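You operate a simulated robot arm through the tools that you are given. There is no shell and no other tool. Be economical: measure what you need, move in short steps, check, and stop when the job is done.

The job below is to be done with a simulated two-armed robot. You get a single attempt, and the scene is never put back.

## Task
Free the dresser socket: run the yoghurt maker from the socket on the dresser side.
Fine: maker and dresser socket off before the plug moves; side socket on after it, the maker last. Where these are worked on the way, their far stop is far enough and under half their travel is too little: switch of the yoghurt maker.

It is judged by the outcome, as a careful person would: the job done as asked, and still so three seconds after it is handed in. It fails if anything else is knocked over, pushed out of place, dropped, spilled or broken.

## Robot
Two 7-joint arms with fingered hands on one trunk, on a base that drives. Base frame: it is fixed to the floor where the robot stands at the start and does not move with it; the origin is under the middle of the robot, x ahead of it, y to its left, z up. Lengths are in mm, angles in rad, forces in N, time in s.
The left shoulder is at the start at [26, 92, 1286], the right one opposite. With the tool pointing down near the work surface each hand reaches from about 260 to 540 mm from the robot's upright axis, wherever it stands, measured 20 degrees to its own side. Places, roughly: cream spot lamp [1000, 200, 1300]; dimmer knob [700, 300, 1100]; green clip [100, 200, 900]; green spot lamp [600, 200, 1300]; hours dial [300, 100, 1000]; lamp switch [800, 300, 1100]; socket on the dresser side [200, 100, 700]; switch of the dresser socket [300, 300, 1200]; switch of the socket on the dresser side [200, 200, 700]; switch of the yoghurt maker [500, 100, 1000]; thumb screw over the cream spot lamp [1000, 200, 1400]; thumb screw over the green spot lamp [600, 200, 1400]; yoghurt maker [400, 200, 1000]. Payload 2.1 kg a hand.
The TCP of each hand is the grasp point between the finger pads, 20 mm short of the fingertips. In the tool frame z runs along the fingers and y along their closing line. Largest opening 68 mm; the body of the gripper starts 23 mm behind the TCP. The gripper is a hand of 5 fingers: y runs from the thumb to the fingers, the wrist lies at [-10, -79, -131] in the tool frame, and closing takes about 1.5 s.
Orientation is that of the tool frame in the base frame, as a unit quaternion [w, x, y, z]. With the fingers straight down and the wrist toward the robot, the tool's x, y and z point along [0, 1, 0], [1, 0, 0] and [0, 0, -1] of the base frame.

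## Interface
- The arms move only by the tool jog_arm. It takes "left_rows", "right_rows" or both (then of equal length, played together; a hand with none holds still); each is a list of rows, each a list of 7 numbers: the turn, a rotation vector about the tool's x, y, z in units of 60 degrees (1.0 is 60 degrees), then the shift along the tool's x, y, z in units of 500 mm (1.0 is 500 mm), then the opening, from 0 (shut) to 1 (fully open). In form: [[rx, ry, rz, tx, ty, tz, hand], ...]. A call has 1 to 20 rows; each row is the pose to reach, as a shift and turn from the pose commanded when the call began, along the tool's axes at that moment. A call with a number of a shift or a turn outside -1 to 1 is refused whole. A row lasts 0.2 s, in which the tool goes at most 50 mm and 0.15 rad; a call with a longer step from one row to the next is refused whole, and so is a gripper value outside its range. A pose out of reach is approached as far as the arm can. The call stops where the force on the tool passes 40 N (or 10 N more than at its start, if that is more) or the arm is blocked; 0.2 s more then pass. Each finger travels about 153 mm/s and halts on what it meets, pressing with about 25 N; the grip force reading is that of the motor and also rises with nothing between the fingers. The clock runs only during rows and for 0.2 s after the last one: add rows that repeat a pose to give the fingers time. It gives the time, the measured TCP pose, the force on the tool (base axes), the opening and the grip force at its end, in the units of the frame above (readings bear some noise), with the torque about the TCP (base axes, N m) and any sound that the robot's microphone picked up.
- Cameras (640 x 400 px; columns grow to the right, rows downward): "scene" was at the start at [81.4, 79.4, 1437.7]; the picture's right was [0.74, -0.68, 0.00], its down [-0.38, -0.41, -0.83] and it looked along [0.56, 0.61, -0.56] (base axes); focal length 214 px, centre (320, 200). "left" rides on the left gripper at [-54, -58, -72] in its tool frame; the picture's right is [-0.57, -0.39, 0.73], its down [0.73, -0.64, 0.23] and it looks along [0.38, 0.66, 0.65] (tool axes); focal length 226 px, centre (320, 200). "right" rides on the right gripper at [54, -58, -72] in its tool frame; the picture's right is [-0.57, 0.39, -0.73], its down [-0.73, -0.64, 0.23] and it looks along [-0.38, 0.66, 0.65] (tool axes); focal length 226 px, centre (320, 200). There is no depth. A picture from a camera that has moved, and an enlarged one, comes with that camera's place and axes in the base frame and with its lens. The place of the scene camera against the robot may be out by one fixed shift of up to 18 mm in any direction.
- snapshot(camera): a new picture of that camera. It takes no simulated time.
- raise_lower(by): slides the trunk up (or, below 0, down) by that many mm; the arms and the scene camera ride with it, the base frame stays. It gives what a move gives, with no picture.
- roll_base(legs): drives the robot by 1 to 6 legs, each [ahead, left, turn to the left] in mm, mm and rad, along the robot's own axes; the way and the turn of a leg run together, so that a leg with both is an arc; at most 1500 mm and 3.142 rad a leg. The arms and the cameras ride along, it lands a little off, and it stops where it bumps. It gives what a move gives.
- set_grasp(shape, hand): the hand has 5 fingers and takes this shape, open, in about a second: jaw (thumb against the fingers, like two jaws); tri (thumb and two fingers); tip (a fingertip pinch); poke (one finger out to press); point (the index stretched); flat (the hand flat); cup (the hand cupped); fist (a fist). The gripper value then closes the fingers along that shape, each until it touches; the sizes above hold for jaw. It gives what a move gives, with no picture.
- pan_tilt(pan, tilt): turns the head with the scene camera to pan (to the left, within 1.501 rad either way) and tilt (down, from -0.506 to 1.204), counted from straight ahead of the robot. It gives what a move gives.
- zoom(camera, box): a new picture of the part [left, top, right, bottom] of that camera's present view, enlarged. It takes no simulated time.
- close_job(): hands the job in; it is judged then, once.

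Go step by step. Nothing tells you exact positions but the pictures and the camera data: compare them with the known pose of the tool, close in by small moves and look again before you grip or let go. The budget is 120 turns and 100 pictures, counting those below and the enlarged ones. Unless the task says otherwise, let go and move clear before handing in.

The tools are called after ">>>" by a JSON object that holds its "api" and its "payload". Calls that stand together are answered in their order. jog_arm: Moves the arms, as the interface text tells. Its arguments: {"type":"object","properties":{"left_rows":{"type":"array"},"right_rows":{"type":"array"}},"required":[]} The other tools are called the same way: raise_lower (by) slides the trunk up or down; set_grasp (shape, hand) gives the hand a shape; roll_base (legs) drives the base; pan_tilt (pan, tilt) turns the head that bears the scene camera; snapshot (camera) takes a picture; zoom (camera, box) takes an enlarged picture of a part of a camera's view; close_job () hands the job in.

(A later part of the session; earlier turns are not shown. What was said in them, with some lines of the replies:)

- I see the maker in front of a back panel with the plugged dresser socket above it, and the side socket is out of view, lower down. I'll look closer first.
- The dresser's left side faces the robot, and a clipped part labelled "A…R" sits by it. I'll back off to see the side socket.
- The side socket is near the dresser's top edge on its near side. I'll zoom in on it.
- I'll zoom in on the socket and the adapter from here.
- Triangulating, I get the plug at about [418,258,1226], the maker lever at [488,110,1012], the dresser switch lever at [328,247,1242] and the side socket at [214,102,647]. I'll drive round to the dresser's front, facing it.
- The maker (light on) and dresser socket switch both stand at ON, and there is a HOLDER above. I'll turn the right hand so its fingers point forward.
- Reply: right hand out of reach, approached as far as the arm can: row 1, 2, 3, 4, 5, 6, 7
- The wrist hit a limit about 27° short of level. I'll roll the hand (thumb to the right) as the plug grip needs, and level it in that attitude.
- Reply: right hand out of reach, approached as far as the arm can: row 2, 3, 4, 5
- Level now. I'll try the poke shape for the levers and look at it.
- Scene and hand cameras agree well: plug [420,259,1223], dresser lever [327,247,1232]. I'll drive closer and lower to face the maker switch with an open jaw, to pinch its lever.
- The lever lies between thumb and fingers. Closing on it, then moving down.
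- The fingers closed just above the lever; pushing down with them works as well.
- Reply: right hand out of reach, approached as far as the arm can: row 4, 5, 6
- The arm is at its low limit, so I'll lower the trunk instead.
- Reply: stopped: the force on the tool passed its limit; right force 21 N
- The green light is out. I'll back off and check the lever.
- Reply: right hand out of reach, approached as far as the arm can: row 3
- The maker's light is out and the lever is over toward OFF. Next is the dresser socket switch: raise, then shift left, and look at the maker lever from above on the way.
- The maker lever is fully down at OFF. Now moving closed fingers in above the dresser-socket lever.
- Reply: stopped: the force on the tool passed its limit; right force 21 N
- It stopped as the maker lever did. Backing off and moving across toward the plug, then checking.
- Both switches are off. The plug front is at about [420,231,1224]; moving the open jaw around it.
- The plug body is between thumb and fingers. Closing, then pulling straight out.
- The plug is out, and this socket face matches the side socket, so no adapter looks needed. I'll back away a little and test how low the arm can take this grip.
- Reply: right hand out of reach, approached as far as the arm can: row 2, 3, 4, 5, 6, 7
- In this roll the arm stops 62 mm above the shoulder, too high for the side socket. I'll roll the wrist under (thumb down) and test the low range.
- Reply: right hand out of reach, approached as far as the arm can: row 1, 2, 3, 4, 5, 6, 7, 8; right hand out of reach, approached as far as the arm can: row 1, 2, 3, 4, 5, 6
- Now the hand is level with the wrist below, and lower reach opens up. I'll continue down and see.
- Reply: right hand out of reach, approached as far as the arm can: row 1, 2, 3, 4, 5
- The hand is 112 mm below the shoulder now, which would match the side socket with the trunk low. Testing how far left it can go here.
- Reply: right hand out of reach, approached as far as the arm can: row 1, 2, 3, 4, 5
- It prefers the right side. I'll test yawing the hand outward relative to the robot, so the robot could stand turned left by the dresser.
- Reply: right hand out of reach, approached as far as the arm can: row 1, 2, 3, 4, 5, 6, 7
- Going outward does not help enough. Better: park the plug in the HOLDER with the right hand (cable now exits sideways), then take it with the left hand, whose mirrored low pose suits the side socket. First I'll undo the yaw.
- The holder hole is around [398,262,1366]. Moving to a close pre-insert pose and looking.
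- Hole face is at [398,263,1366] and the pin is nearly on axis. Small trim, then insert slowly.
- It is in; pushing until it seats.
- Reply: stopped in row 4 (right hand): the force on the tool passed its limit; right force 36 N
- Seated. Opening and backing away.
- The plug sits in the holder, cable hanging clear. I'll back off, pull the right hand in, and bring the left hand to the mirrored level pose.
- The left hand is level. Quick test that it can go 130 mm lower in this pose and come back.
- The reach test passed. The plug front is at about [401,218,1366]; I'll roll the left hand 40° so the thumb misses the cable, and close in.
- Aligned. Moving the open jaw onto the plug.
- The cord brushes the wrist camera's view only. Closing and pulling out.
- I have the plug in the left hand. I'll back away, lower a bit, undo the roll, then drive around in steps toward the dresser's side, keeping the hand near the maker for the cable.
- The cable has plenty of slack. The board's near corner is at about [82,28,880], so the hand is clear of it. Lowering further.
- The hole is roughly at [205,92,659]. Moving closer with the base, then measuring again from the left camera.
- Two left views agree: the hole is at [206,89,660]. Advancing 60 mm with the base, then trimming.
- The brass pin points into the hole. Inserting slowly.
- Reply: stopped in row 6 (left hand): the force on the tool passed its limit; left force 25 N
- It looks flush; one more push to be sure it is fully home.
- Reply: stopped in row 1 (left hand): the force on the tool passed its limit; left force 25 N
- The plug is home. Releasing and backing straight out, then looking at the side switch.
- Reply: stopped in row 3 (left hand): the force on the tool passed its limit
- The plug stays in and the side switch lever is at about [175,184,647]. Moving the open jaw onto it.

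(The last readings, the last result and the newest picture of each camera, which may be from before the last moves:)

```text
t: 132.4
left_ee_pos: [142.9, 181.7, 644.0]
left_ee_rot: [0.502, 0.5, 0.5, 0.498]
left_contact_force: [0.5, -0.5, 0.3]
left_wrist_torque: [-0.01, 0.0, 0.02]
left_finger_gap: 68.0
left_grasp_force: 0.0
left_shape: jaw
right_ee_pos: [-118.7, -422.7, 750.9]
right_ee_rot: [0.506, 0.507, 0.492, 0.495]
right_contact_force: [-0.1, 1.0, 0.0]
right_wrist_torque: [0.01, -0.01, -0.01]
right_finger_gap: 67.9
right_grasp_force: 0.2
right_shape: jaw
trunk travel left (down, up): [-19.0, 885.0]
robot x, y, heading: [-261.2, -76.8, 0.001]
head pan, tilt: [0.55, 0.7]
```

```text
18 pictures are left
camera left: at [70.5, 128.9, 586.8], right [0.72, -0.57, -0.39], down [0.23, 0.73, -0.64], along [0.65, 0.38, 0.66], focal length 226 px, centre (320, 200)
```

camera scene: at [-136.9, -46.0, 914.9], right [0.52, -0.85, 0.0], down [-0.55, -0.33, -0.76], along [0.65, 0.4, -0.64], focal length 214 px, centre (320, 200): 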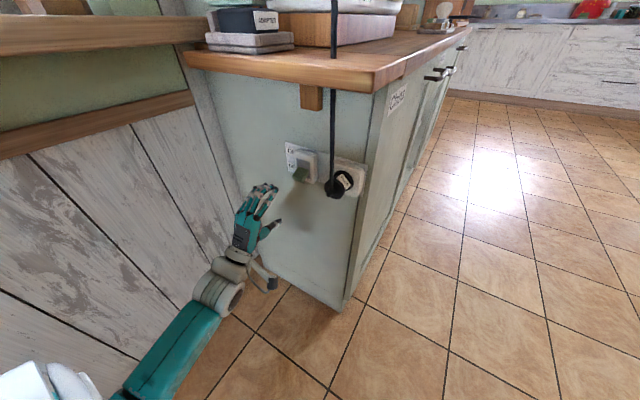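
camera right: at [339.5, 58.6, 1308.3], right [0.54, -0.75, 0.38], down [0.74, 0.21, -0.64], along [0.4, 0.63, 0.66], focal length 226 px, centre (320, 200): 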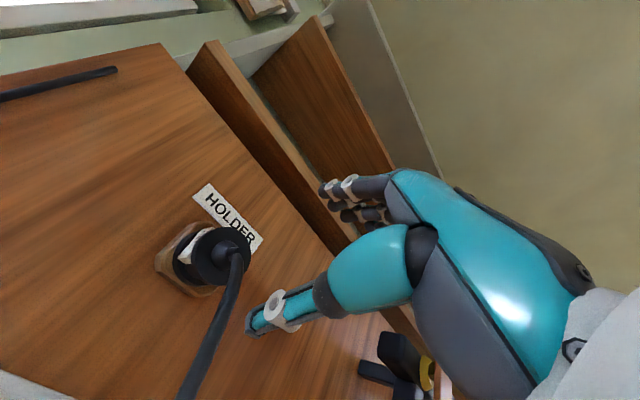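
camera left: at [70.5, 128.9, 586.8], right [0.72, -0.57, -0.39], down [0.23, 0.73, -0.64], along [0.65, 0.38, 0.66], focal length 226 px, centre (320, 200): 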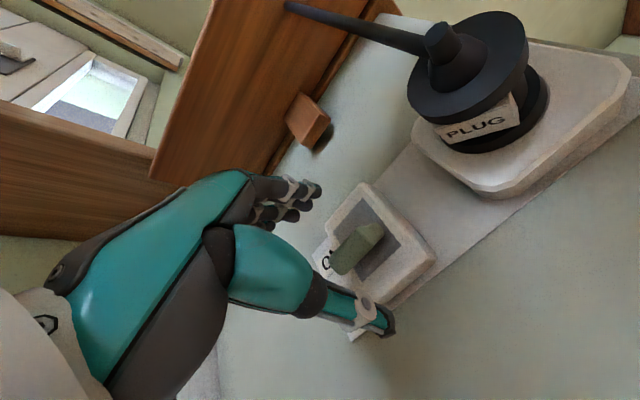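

>>> {"api": "jog_arm", "payload": {"left_rows": [[0, 0, 0, 0.012, 0.004, 0.02, 1], [0, 0, 0, 0.012, 0.004, 0.048, 1], [0, 0, 0, 0.012, 0.004, 0.048, 0.5], [0, 0, 0, 0.012, 0.004, 0.048, 0.2], [0, 0, 0, 0.012, 0.004, 0.048, 0.0], [0, 0, 0, 0.012, 0.004, 0.048, 0.0], [0, 0, 0, 0.012, 0.004, 0.048, 0.0]]}}

>>> {"api": "zoom", "payload": {"camera": "left", "box": [240, 150, 480, 300]}}

```text
t: 134.1
left_ee_pos: [166.2, 190.4, 645.3]
left_ee_rot: [0.502, 0.501, 0.499, 0.498]
left_contact_force: [0.6, 0.8, 3.2]
left_wrist_torque: [0.0, -0.19, -0.01]
left_finger_gap: 11.1
left_grasp_force: 24.8
left_shape: jaw
right_ee_pos: [-119.7, -422.5, 751.5]
right_ee_rot: [0.505, 0.506, 0.492, 0.496]
right_contact_force: [-0.2, -0.2, -0.4]
right_wrist_torque: [0.0, -0.01, 0.01]
right_finger_gap: 68.0
right_grasp_force: 0.0
right_shape: jaw
trunk travel left (down, up): [-19.0, 885.0]
robot x, y, heading: [-262.2, -76.9, -0.006]
head pan, tilt: [0.55, 0.7]
```

```text
2.67 times, centred on (360, 225) of left
camera zoom: at [94.6, 135.3, 587.7], right [0.73, -0.57, -0.39], down [0.23, 0.73, -0.64], along [0.65, 0.38, 0.66], focal length 603 px, centre (213, 133)
```

zoom: 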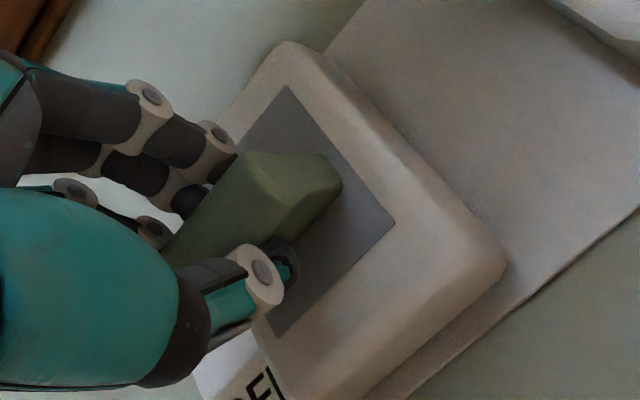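

Pinched the lever (gap 11 mm). Raising it slowly.

>>> {"api": "jog_arm", "payload": {"left_rows": [[0, 0, 0, 0, 0.01, 0, 0], [0, 0, 0, 0, 0.02, 0, 0], [0, 0, 0, 0, 0.03, 0, 0], [0, 0, 0, 0, 0.04, 0, 0], [0, 0, 0, 0, 0.05, 0, 0], [0, 0, 0, 0, 0.06, 0, 0], [0, 0, 0, 0, 0.07, 0, 0], [0, 0, 0, 0, 0.08, 0, 0]]}}

>>> {"api": "zoom", "payload": {"camera": "left", "box": [240, 150, 480, 300]}}

```text
t: 135.8
left_ee_pos: [165.8, 189.5, 687.5]
left_ee_rot: [0.502, 0.5, 0.5, 0.497]
left_contact_force: [-23.4, -3.0, -25.3]
left_wrist_torque: [-0.07, 0.92, -0.06]
left_finger_gap: 20.8
left_grasp_force: 25.1
left_shape: jaw
right_ee_pos: [-119.6, -421.6, 752.1]
right_ee_rot: [0.505, 0.506, 0.493, 0.496]
right_contact_force: [0.3, -0.1, -0.5]
right_wrist_torque: [0.01, 0.02, -0.03]
right_finger_gap: 67.9
right_grasp_force: 0.1
right_shape: jaw
trunk travel left (down, up): [-19.0, 885.0]
robot x, y, heading: [-261.8, -77.2, -0.002]
head pan, tilt: [0.55, 0.7]
```

```text
2.67 times, centred on (360, 225) of left
camera zoom: at [94.2, 136.0, 628.8], right [0.73, -0.57, -0.39], down [0.23, 0.73, -0.64], along [0.65, 0.38, 0.66], focal length 603 px, centre (213, 133)
```

zoom: 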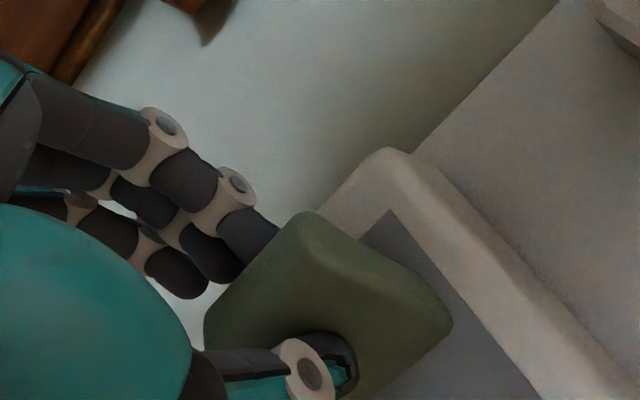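

The lever is up against its stop. Opening and backing out, then checking.

>>> {"api": "jog_arm", "payload": {"left_rows": [[0, 0, 0, 0, -0.004, 0, 0.4], [0, 0, 0, 0, -0.004, 0, 1], [0, 0, 0, 0, -0.004, 0, 1], [0, 0, 0, 0, -0.004, 0, 1]]}}

>>> {"api": "roll_base", "payload": {"legs": [[-150, -30, 0]]}}

>>> {"api": "zoom", "payload": {"camera": "left", "box": [320, 150, 640, 350]}}

```text
t: 136.8
left_ee_pos: [166.3, 188.0, 686.5]
left_ee_rot: [0.502, 0.501, 0.499, 0.498]
left_contact_force: [0.4, 0.5, -0.3]
left_wrist_torque: [-0.01, 0.03, 0.0]
left_finger_gap: 67.6
left_grasp_force: 0.0
left_shape: jaw
right_ee_pos: [-119.2, -422.3, 752.3]
right_ee_rot: [0.505, 0.506, 0.493, 0.496]
right_contact_force: [0.2, 0.4, 0.3]
right_wrist_torque: [0.02, -0.02, -0.05]
right_finger_gap: 67.7
right_grasp_force: 0.1
right_shape: jaw
trunk travel left (down, up): [-19.0, 885.0]
robot x, y, heading: [-262.6, -80.0, 0.002]
head pan, tilt: [0.55, 0.7]
```

```text
t: 138.2
left_ee_pos: [17.6, 159.0, 685.6]
left_ee_rot: [0.502, 0.501, 0.499, 0.498]
left_contact_force: [-0.4, -0.9, 0.0]
left_wrist_torque: [0.0, 0.01, 0.03]
left_finger_gap: 67.6
left_grasp_force: 0.1
left_shape: jaw
right_ee_pos: [-269.3, -451.2, 752.1]
right_ee_rot: [0.506, 0.506, 0.493, 0.494]
right_contact_force: [-0.9, 0.4, 0.5]
right_wrist_torque: [-0.01, 0.01, 0.0]
right_finger_gap: 67.6
right_grasp_force: 0.1
right_shape: jaw
trunk travel left (down, up): [-19.0, 885.0]
robot x, y, heading: [-412.2, -104.9, -0.006]
head pan, tilt: [0.55, 0.7]
```

```text
2.00 times, centred on (480, 250) of left
camera zoom: at [-54.3, 105.5, 627.4], right [0.72, -0.57, -0.39], down [0.23, 0.73, -0.64], along [0.65, 0.37, 0.66], focal length 452 px, centre (0, 100)
```

zoom: 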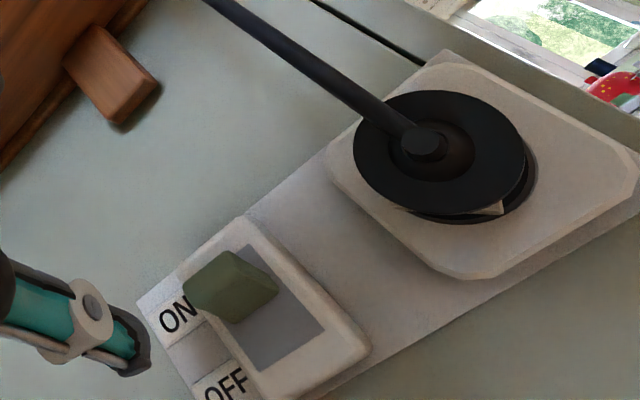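

Plug is in and side switch is ON. Last is the maker: I'll drive back to its front with the left hand to raise its lever.

>>> {"api": "raise_lower", "payload": {"by": 330}}

>>> {"api": "roll_base", "payload": {"legs": [[0, -360, 0], [1150, 0, 0], [0, 0, 1.575]]}}

>>> {"api": "jog_arm", "payload": {"left_rows": [[0.1, 0, 0, 0, 0, 0, 1], [0.2, 0, 0, 0, 0, 0, 1], [0.3, 0, 0, 0, 0, 0, 1], [0.42, 0, 0, 0, 0, 0, 1], [0.42, 0, 0, 0, 0, 0, 1]]}}

>>> {"api": "pan_tilt", "payload": {"pan": 0.4, "tilt": 0.4}}

>>> {"api": "snapshot", "payload": {"camera": "scene"}}

```text
t: 141.5
left_ee_pos: [16.7, 158.8, 1016.1]
left_ee_rot: [0.502, 0.501, 0.499, 0.498]
left_contact_force: [-0.3, 0.4, 1.5]
left_wrist_torque: [-0.04, 0.01, -0.02]
left_finger_gap: 67.7
left_grasp_force: 0.0
left_shape: jaw
right_ee_pos: [-269.7, -452.1, 1081.7]
right_ee_rot: [0.506, 0.507, 0.492, 0.495]
right_contact_force: [0.2, 0.4, 0.0]
right_wrist_torque: [-0.01, 0.01, -0.03]
right_finger_gap: 67.9
right_grasp_force: 0.1
right_shape: jaw
trunk travel left (down, up): [-349.0, 555.0]
robot x, y, heading: [-409.0, -103.7, -0.009]
head pan, tilt: [0.55, 0.7]
```

```text
t: 153.0
left_ee_pos: [465.2, -40.5, 1016.3]
left_ee_rot: [0.005, 0.003, 0.707, 0.707]
left_contact_force: [-0.4, -0.5, -0.3]
left_wrist_torque: [0.01, -0.01, 0.02]
left_finger_gap: 67.2
left_grasp_force: 0.1
left_shape: jaw
right_ee_pos: [1073.8, -329.5, 1081.4]
right_ee_rot: [0.009, 0.012, 0.706, 0.708]
right_contact_force: [-0.4, 0.1, -0.3]
right_wrist_torque: [0.01, -0.04, 0.01]
right_finger_gap: 67.8
right_grasp_force: 0.0
right_shape: jaw
trunk travel left (down, up): [-349.0, 555.0]
robot x, y, heading: [729.6, -469.8, 1.563]
head pan, tilt: [0.55, 0.7]
```

```text
t: 154.2
left_ee_pos: [463.8, -40.9, 1015.8]
left_ee_rot: [0.003, 0.003, 0.845, 0.535]
left_contact_force: [1.0, 0.2, 0.2]
left_wrist_torque: [-0.03, 0.01, -0.02]
left_finger_gap: 67.4
left_grasp_force: 0.0
left_shape: jaw
right_ee_pos: [1074.3, -330.2, 1082.5]
right_ee_rot: [0.009, 0.011, 0.707, 0.707]
right_contact_force: [0.0, 0.0, 0.6]
right_wrist_torque: [-0.01, 0.0, 0.04]
right_finger_gap: 67.7
right_grasp_force: 0.1
right_shape: jaw
trunk travel left (down, up): [-349.0, 555.0]
robot x, y, heading: [725.4, -470.4, 1.563]
head pan, tilt: [0.55, 0.7]
```

```text
t: 155.0
left_ee_pos: [464.1, -40.1, 1015.8]
left_ee_rot: [0.003, 0.003, 0.844, 0.536]
left_contact_force: [0.6, -0.4, 0.4]
left_wrist_torque: [0.02, 0.0, 0.01]
left_finger_gap: 67.7
left_grasp_force: 0.0
left_shape: jaw
right_ee_pos: [1074.4, -329.7, 1081.5]
right_ee_rot: [0.01, 0.011, 0.707, 0.707]
right_contact_force: [-1.2, -0.2, -0.5]
right_wrist_torque: [0.03, 0.0, 0.01]
right_finger_gap: 67.8
right_grasp_force: 0.0
right_shape: jaw
trunk travel left (down, up): [-349.0, 555.0]
robot x, y, heading: [727.5, -472.9, 1.56]
head pan, tilt: [0.4, 0.4]
```

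```text
14 pictures are left
camera scene: at [695.5, -333.3, 1278.1], right [0.92, 0.38, 0.0], down [0.15, -0.36, -0.92], along [-0.35, 0.85, -0.39], focal length 214 px, centre (320, 200)
```

scene: 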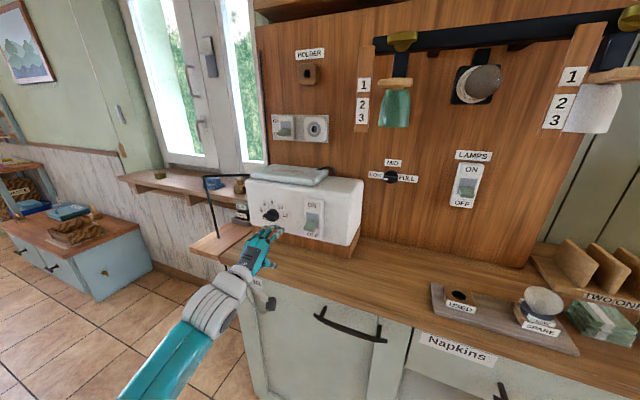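

>>> {"api": "snapshot", "payload": {"camera": "left"}}

>>> {"api": "zoom", "payload": {"camera": "scene", "box": [220, 160, 380, 260]}}

```text
13 pictures are left
camera left: at [518.0, -130.7, 993.7], right [0.57, 0.49, -0.66], down [-0.73, -0.06, -0.68], along [-0.37, 0.87, 0.32], focal length 226 px, centre (320, 200)
```

left: 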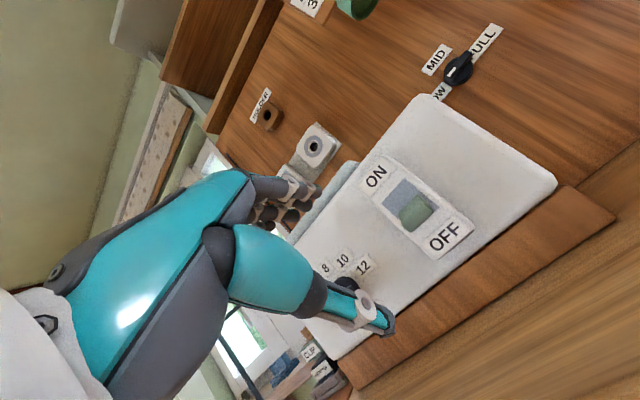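

```text
4.00 times, centred on (300, 210) of scene
camera zoom: at [695.5, -333.3, 1278.1], right [0.92, 0.38, 0.0], down [0.15, -0.36, -0.92], along [-0.35, 0.85, -0.39], focal length 858 px, centre (400, 160)
```

zoom: 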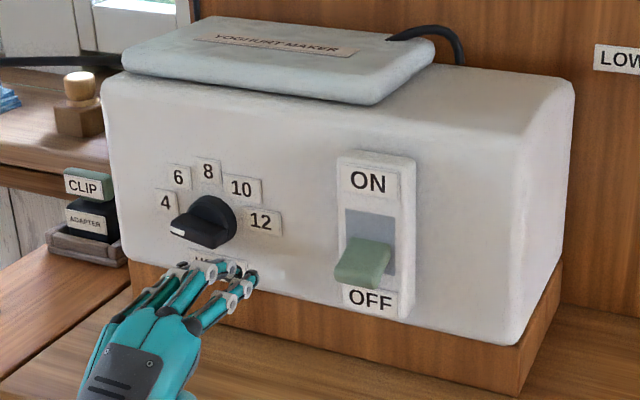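

Both views put the maker lever tip at [482,105,995]. Closing in with the open, slightly down-pitched hand.

>>> {"api": "roll_base", "payload": {"legs": [[105, -18, 0.008]]}}

>>> {"api": "snapshot", "payload": {"camera": "left"}}

```text
t: 156.2
left_ee_pos: [478.9, 59.5, 1016.1]
left_ee_rot: [0.002, 0.001, 0.845, 0.535]
left_contact_force: [0.5, 0.1, 0.9]
left_wrist_torque: [0.03, 0.01, -0.01]
left_finger_gap: 67.7
left_grasp_force: 0.1
left_shape: jaw
right_ee_pos: [1091.3, -223.9, 1080.8]
right_ee_rot: [0.007, 0.01, 0.706, 0.708]
right_contact_force: [0.4, -0.6, 0.4]
right_wrist_torque: [-0.01, -0.01, 0.0]
right_finger_gap: 67.5
right_grasp_force: 0.1
right_shape: jaw
trunk travel left (down, up): [-349.0, 555.0]
robot x, y, heading: [743.3, -364.5, 1.574]
head pan, tilt: [0.4, 0.4]
```

```text
11 pictures are left
camera left: at [534.0, -29.2, 993.7], right [0.57, 0.49, -0.66], down [-0.73, -0.06, -0.68], along [-0.37, 0.87, 0.32], focal length 226 px, centre (320, 200)
```

left: 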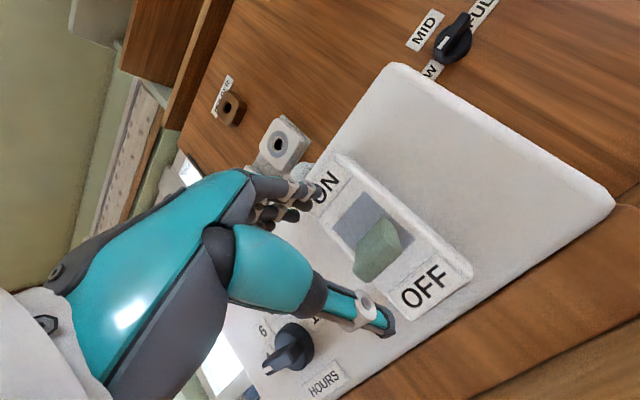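

>>> {"api": "jog_arm", "payload": {"left_rows": [[0, 0, 0, 0, 0, 0.03, 1], [0, 0, 0, 0, 0, 0.06, 1], [0, 0, 0, 0, 0, 0.083, 1], [0, 0, 0, 0, 0, 0.083, 0.5], [0, 0, 0, 0, 0, 0.083, 0.2], [0, 0, 0, 0, 0, 0.083, 0], [0, 0, 0, 0, 0, 0.083, 0], [0, 0, 0, 0, 0, 0.083, 0]]}}

>>> {"api": "snapshot", "payload": {"camera": "left"}}

```text
t: 156.9
left_ee_pos: [477.2, 83.8, 1006.0]
left_ee_rot: [0.001, 0.001, 0.84, 0.543]
left_contact_force: [3.0, -41.3, 3.8]
left_wrist_torque: [1.35, 0.07, -0.11]
left_finger_gap: 65.6
left_grasp_force: 0.0
left_shape: jaw
right_ee_pos: [1092.3, -229.9, 1081.8]
right_ee_rot: [0.005, 0.008, 0.704, 0.71]
right_contact_force: [0.1, 0.0, 0.3]
right_wrist_torque: [0.0, 0.01, -0.02]
right_finger_gap: 67.6
right_grasp_force: 0.1
right_shape: jaw
trunk travel left (down, up): [-349.0, 555.0]
robot x, y, heading: [744.9, -365.7, 1.573]
head pan, tilt: [0.4, 0.4]
stopped in row 3 (left hand): the force on the tool passed its limit (the readings are from after the stop); the commanded pose is now the measured one
```

```text
10 pictures are left
camera left: at [532.6, -5.1, 982.7], right [0.57, 0.5, -0.65], down [-0.73, -0.05, -0.68], along [-0.38, 0.86, 0.34], focal length 226 px, centre (320, 200)
```

left: 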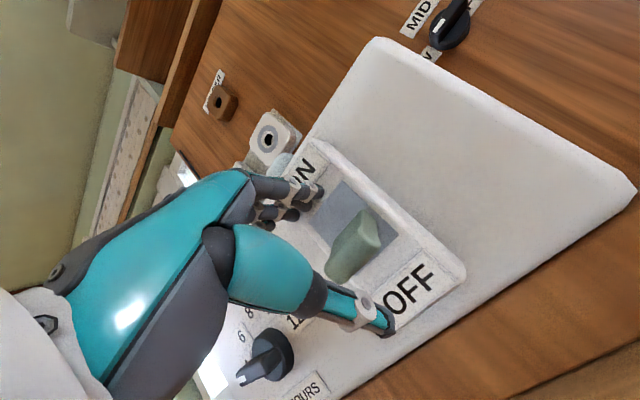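

The upper fingers touched the plate. I'll back off slightly, level the hand more, and take the lever between thumb and fingers.

>>> {"api": "jog_arm", "payload": {"left_rows": [[0, 0, 0, 0, 0, -0.03, 1], [-0.12, 0, 0, -0.004, -0.02, -0.03, 1], [-0.25, 0, 0, -0.004, -0.024, -0.015, 1], [-0.25, 0, 0, -0.004, -0.02, 0.005, 1], [-0.25, 0, 0, -0.004, -0.0186, 0.015, 1]]}}

>>> {"api": "snapshot", "payload": {"camera": "left"}}

```text
t: 158.1
left_ee_pos: [479.0, 90.5, 990.1]
left_ee_rot: [0.001, 0.0, 0.764, 0.645]
left_contact_force: [1.3, -11.0, -0.4]
left_wrist_torque: [0.43, 0.0, 0.1]
left_finger_gap: 66.9
left_grasp_force: 0.1
left_shape: jaw
right_ee_pos: [1091.3, -225.8, 1081.4]
right_ee_rot: [0.006, 0.008, 0.706, 0.708]
right_contact_force: [-0.1, -0.1, 0.3]
right_wrist_torque: [0.02, -0.01, -0.02]
right_finger_gap: 67.5
right_grasp_force: 0.0
right_shape: jaw
trunk travel left (down, up): [-349.0, 555.0]
robot x, y, heading: [745.9, -368.6, 1.571]
head pan, tilt: [0.4, 0.4]
```

```text
9 pictures are left
camera left: at [534.3, 10.9, 945.9], right [0.57, 0.65, -0.5], down [-0.73, 0.12, -0.67], along [-0.38, 0.75, 0.55], focal length 226 px, centre (320, 200)
```

left: 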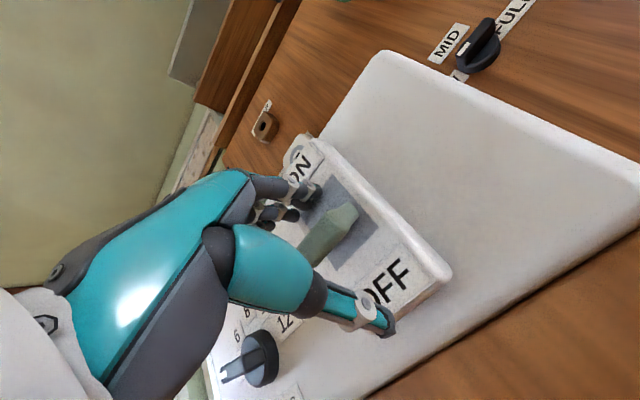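

The lever is between thumb and fingers. Easing off 3 mm and closing.

>>> {"api": "jog_arm", "payload": {"left_rows": [[0, 0, 0, 0, 0, -0.006, 1], [0, 0, 0, 0, 0, -0.006, 0.5], [0, 0, 0, 0, 0, -0.006, 0.2], [0, 0, 0, 0, 0, -0.006, 0], [0, 0, 0, 0, 0, -0.006, 0], [0, 0, 0, 0, 0, -0.006, 0]]}}

>>> {"api": "zoom", "payload": {"camera": "left", "box": [240, 150, 480, 300]}}

```text
t: 159.5
left_ee_pos: [480.0, 88.8, 990.8]
left_ee_rot: [0.001, 0.0, 0.764, 0.645]
left_contact_force: [-2.1, 0.1, 7.6]
left_wrist_torque: [0.29, 0.03, 0.04]
left_finger_gap: 17.7
left_grasp_force: 24.4
left_shape: jaw
right_ee_pos: [1092.5, -224.6, 1081.4]
right_ee_rot: [0.006, 0.008, 0.706, 0.708]
right_contact_force: [0.8, 0.7, 0.1]
right_wrist_torque: [0.0, -0.02, 0.03]
right_finger_gap: 68.1
right_grasp_force: 0.0
right_shape: jaw
trunk travel left (down, up): [-349.0, 555.0]
robot x, y, heading: [743.0, -368.9, 1.571]
head pan, tilt: [0.4, 0.4]
```

```text
2.67 times, centred on (360, 225) of left
camera zoom: at [534.7, 8.7, 946.3], right [0.57, 0.65, -0.5], down [-0.73, 0.12, -0.67], along [-0.38, 0.75, 0.54], focal length 603 px, centre (213, 133)
```

zoom: 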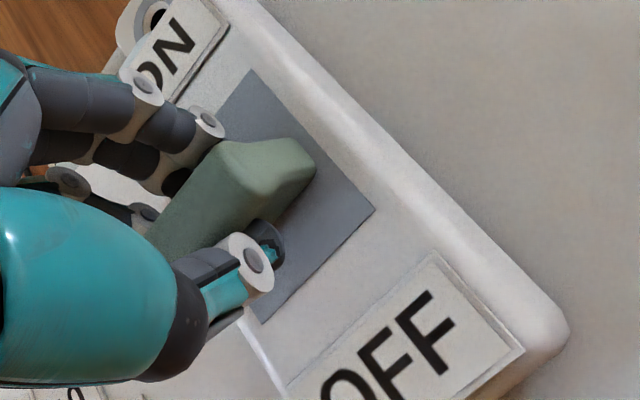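

Gripped. Raising the lever straight up.

>>> {"api": "jog_arm", "payload": {"left_rows": [[0, 0, 0, 0, 0.01, -0.0018, 0], [0, 0, 0, 0, 0.02, -0.0035, 0], [0, 0, 0, 0, 0.03, -0.005, 0], [0, 0, 0, 0, 0.04, -0.007, 0], [0, 0, 0, 0, 0.05, -0.0088, 0], [0, 0, 0, 0, 0.06, -0.0105, 0], [0, 0, 0, 0, 0.07, -0.012, 0], [0, 0, 0, 0, 0.08, -0.014, 0], [0, 0, 0, 0, 0.088, -0.0155, 0]]}}

>>> {"api": "snapshot", "payload": {"camera": "left"}}

```text
t: 161.5
left_ee_pos: [479.5, 89.2, 1034.4]
left_ee_rot: [0.002, 0.0, 0.765, 0.644]
left_contact_force: [2.8, -16.3, -24.6]
left_wrist_torque: [-0.69, -0.08, -0.05]
left_finger_gap: 22.8
left_grasp_force: 24.9
left_shape: jaw
right_ee_pos: [1091.0, -225.4, 1081.8]
right_ee_rot: [0.006, 0.008, 0.707, 0.708]
right_contact_force: [-1.4, 1.2, -0.2]
right_wrist_torque: [0.0, 0.01, 0.02]
right_finger_gap: 67.9
right_grasp_force: 0.1
right_shape: jaw
trunk travel left (down, up): [-349.0, 555.0]
robot x, y, heading: [747.4, -367.5, 1.574]
head pan, tilt: [0.4, 0.4]
```

```text
7 pictures are left
camera left: at [534.2, 9.0, 990.7], right [0.57, 0.65, -0.5], down [-0.73, 0.12, -0.67], along [-0.38, 0.75, 0.54], focal length 226 px, centre (320, 200)
```

left: 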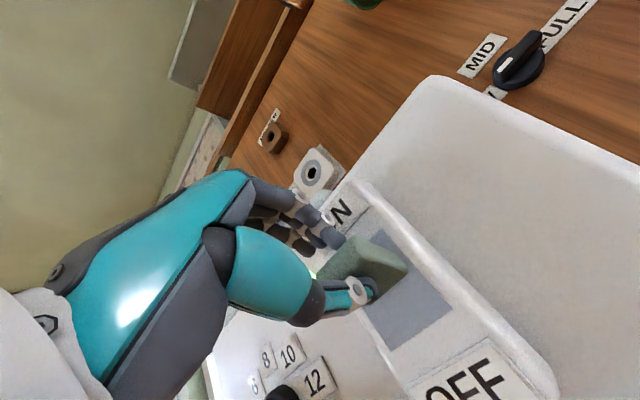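

The lever is at its upper stop, with a green glow beside the thumb. Releasing and backing off to check.

>>> {"api": "jog_arm", "payload": {"left_rows": [[0, 0, 0, 0, -0.006, 0, 0.4], [0, 0, 0, 0, -0.006, 0, 1], [0, 0, 0, 0, -0.006, 0, 1], [0, 0, 0, 0, -0.006, 0, 1]]}}

>>> {"api": "roll_base", "payload": {"legs": [[-200, 0, 0]]}}

>>> {"api": "snapshot", "payload": {"camera": "scene"}}

>>> {"api": "zoom", "payload": {"camera": "scene", "box": [200, 130, 400, 255]}}

```text
t: 162.5
left_ee_pos: [479.0, 88.6, 1031.8]
left_ee_rot: [0.001, 0.0, 0.764, 0.645]
left_contact_force: [-0.6, -0.1, 0.3]
left_wrist_torque: [0.02, 0.0, 0.02]
left_finger_gap: 67.6
left_grasp_force: 0.0
left_shape: jaw
right_ee_pos: [1092.3, -224.8, 1081.9]
right_ee_rot: [0.006, 0.01, 0.706, 0.708]
right_contact_force: [0.0, 0.0, 0.3]
right_wrist_torque: [-0.01, -0.01, 0.0]
right_finger_gap: 67.6
right_grasp_force: 0.1
right_shape: jaw
trunk travel left (down, up): [-349.0, 555.0]
robot x, y, heading: [744.2, -367.7, 1.572]
head pan, tilt: [0.4, 0.4]
```

```text
t: 164.1
left_ee_pos: [480.0, -111.1, 1032.2]
left_ee_rot: [0.001, 0.0, 0.765, 0.644]
left_contact_force: [-1.0, -0.2, -0.7]
left_wrist_torque: [-0.01, 0.02, -0.01]
left_finger_gap: 67.6
left_grasp_force: 0.0
left_shape: jaw
right_ee_pos: [1092.1, -423.5, 1081.3]
right_ee_rot: [0.005, 0.007, 0.707, 0.707]
right_contact_force: [0.3, -0.3, -0.3]
right_wrist_torque: [-0.03, 0.02, -0.02]
right_finger_gap: 67.9
right_grasp_force: 0.1
right_shape: jaw
trunk travel left (down, up): [-349.0, 555.0]
robot x, y, heading: [748.0, -563.1, 1.57]
head pan, tilt: [0.4, 0.4]
```

```text
6 pictures are left
camera scene: at [713.0, -430.8, 1278.2], right [0.92, 0.39, 0.0], down [0.15, -0.36, -0.92], along [-0.36, 0.85, -0.39], focal length 214 px, centre (320, 200)
```

scene: 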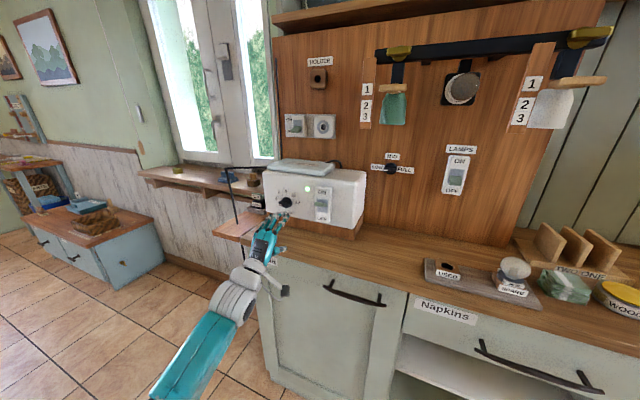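

```text
3.20 times, centred on (300, 192) of scene
camera zoom: at [713.0, -430.8, 1278.2], right [0.92, 0.39, 0.0], down [0.15, -0.36, -0.92], along [-0.36, 0.85, -0.39], focal length 686 px, centre (384, 224)
```

zoom: 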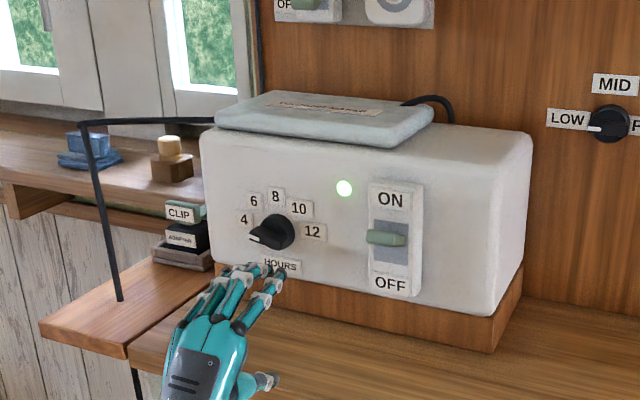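

The maker's light is on from the side socket, the dresser socket is empty and off, and both hands are clear.

>>> {"api": "close_job", "payload": {}}

```text
The job is handed in.
```

The yoghurt maker now runs from the socket on the dresser side: its light is green, and the dresser socket is empty and switched off. The maker and the dresser socket were off before I pulled the plug. The side socket went on once the plug was in, and the maker last.

- **Plug parked on the way:** I put the plug in the HOLDER briefly to swap hands. My right arm could not reach low enough for the side socket. The adapter was not needed.
- **One bump:** While turning the maker back on, my fingers pressed its switch plate with about 41 N for a moment. The last picture shows nothing moved or knocked over.
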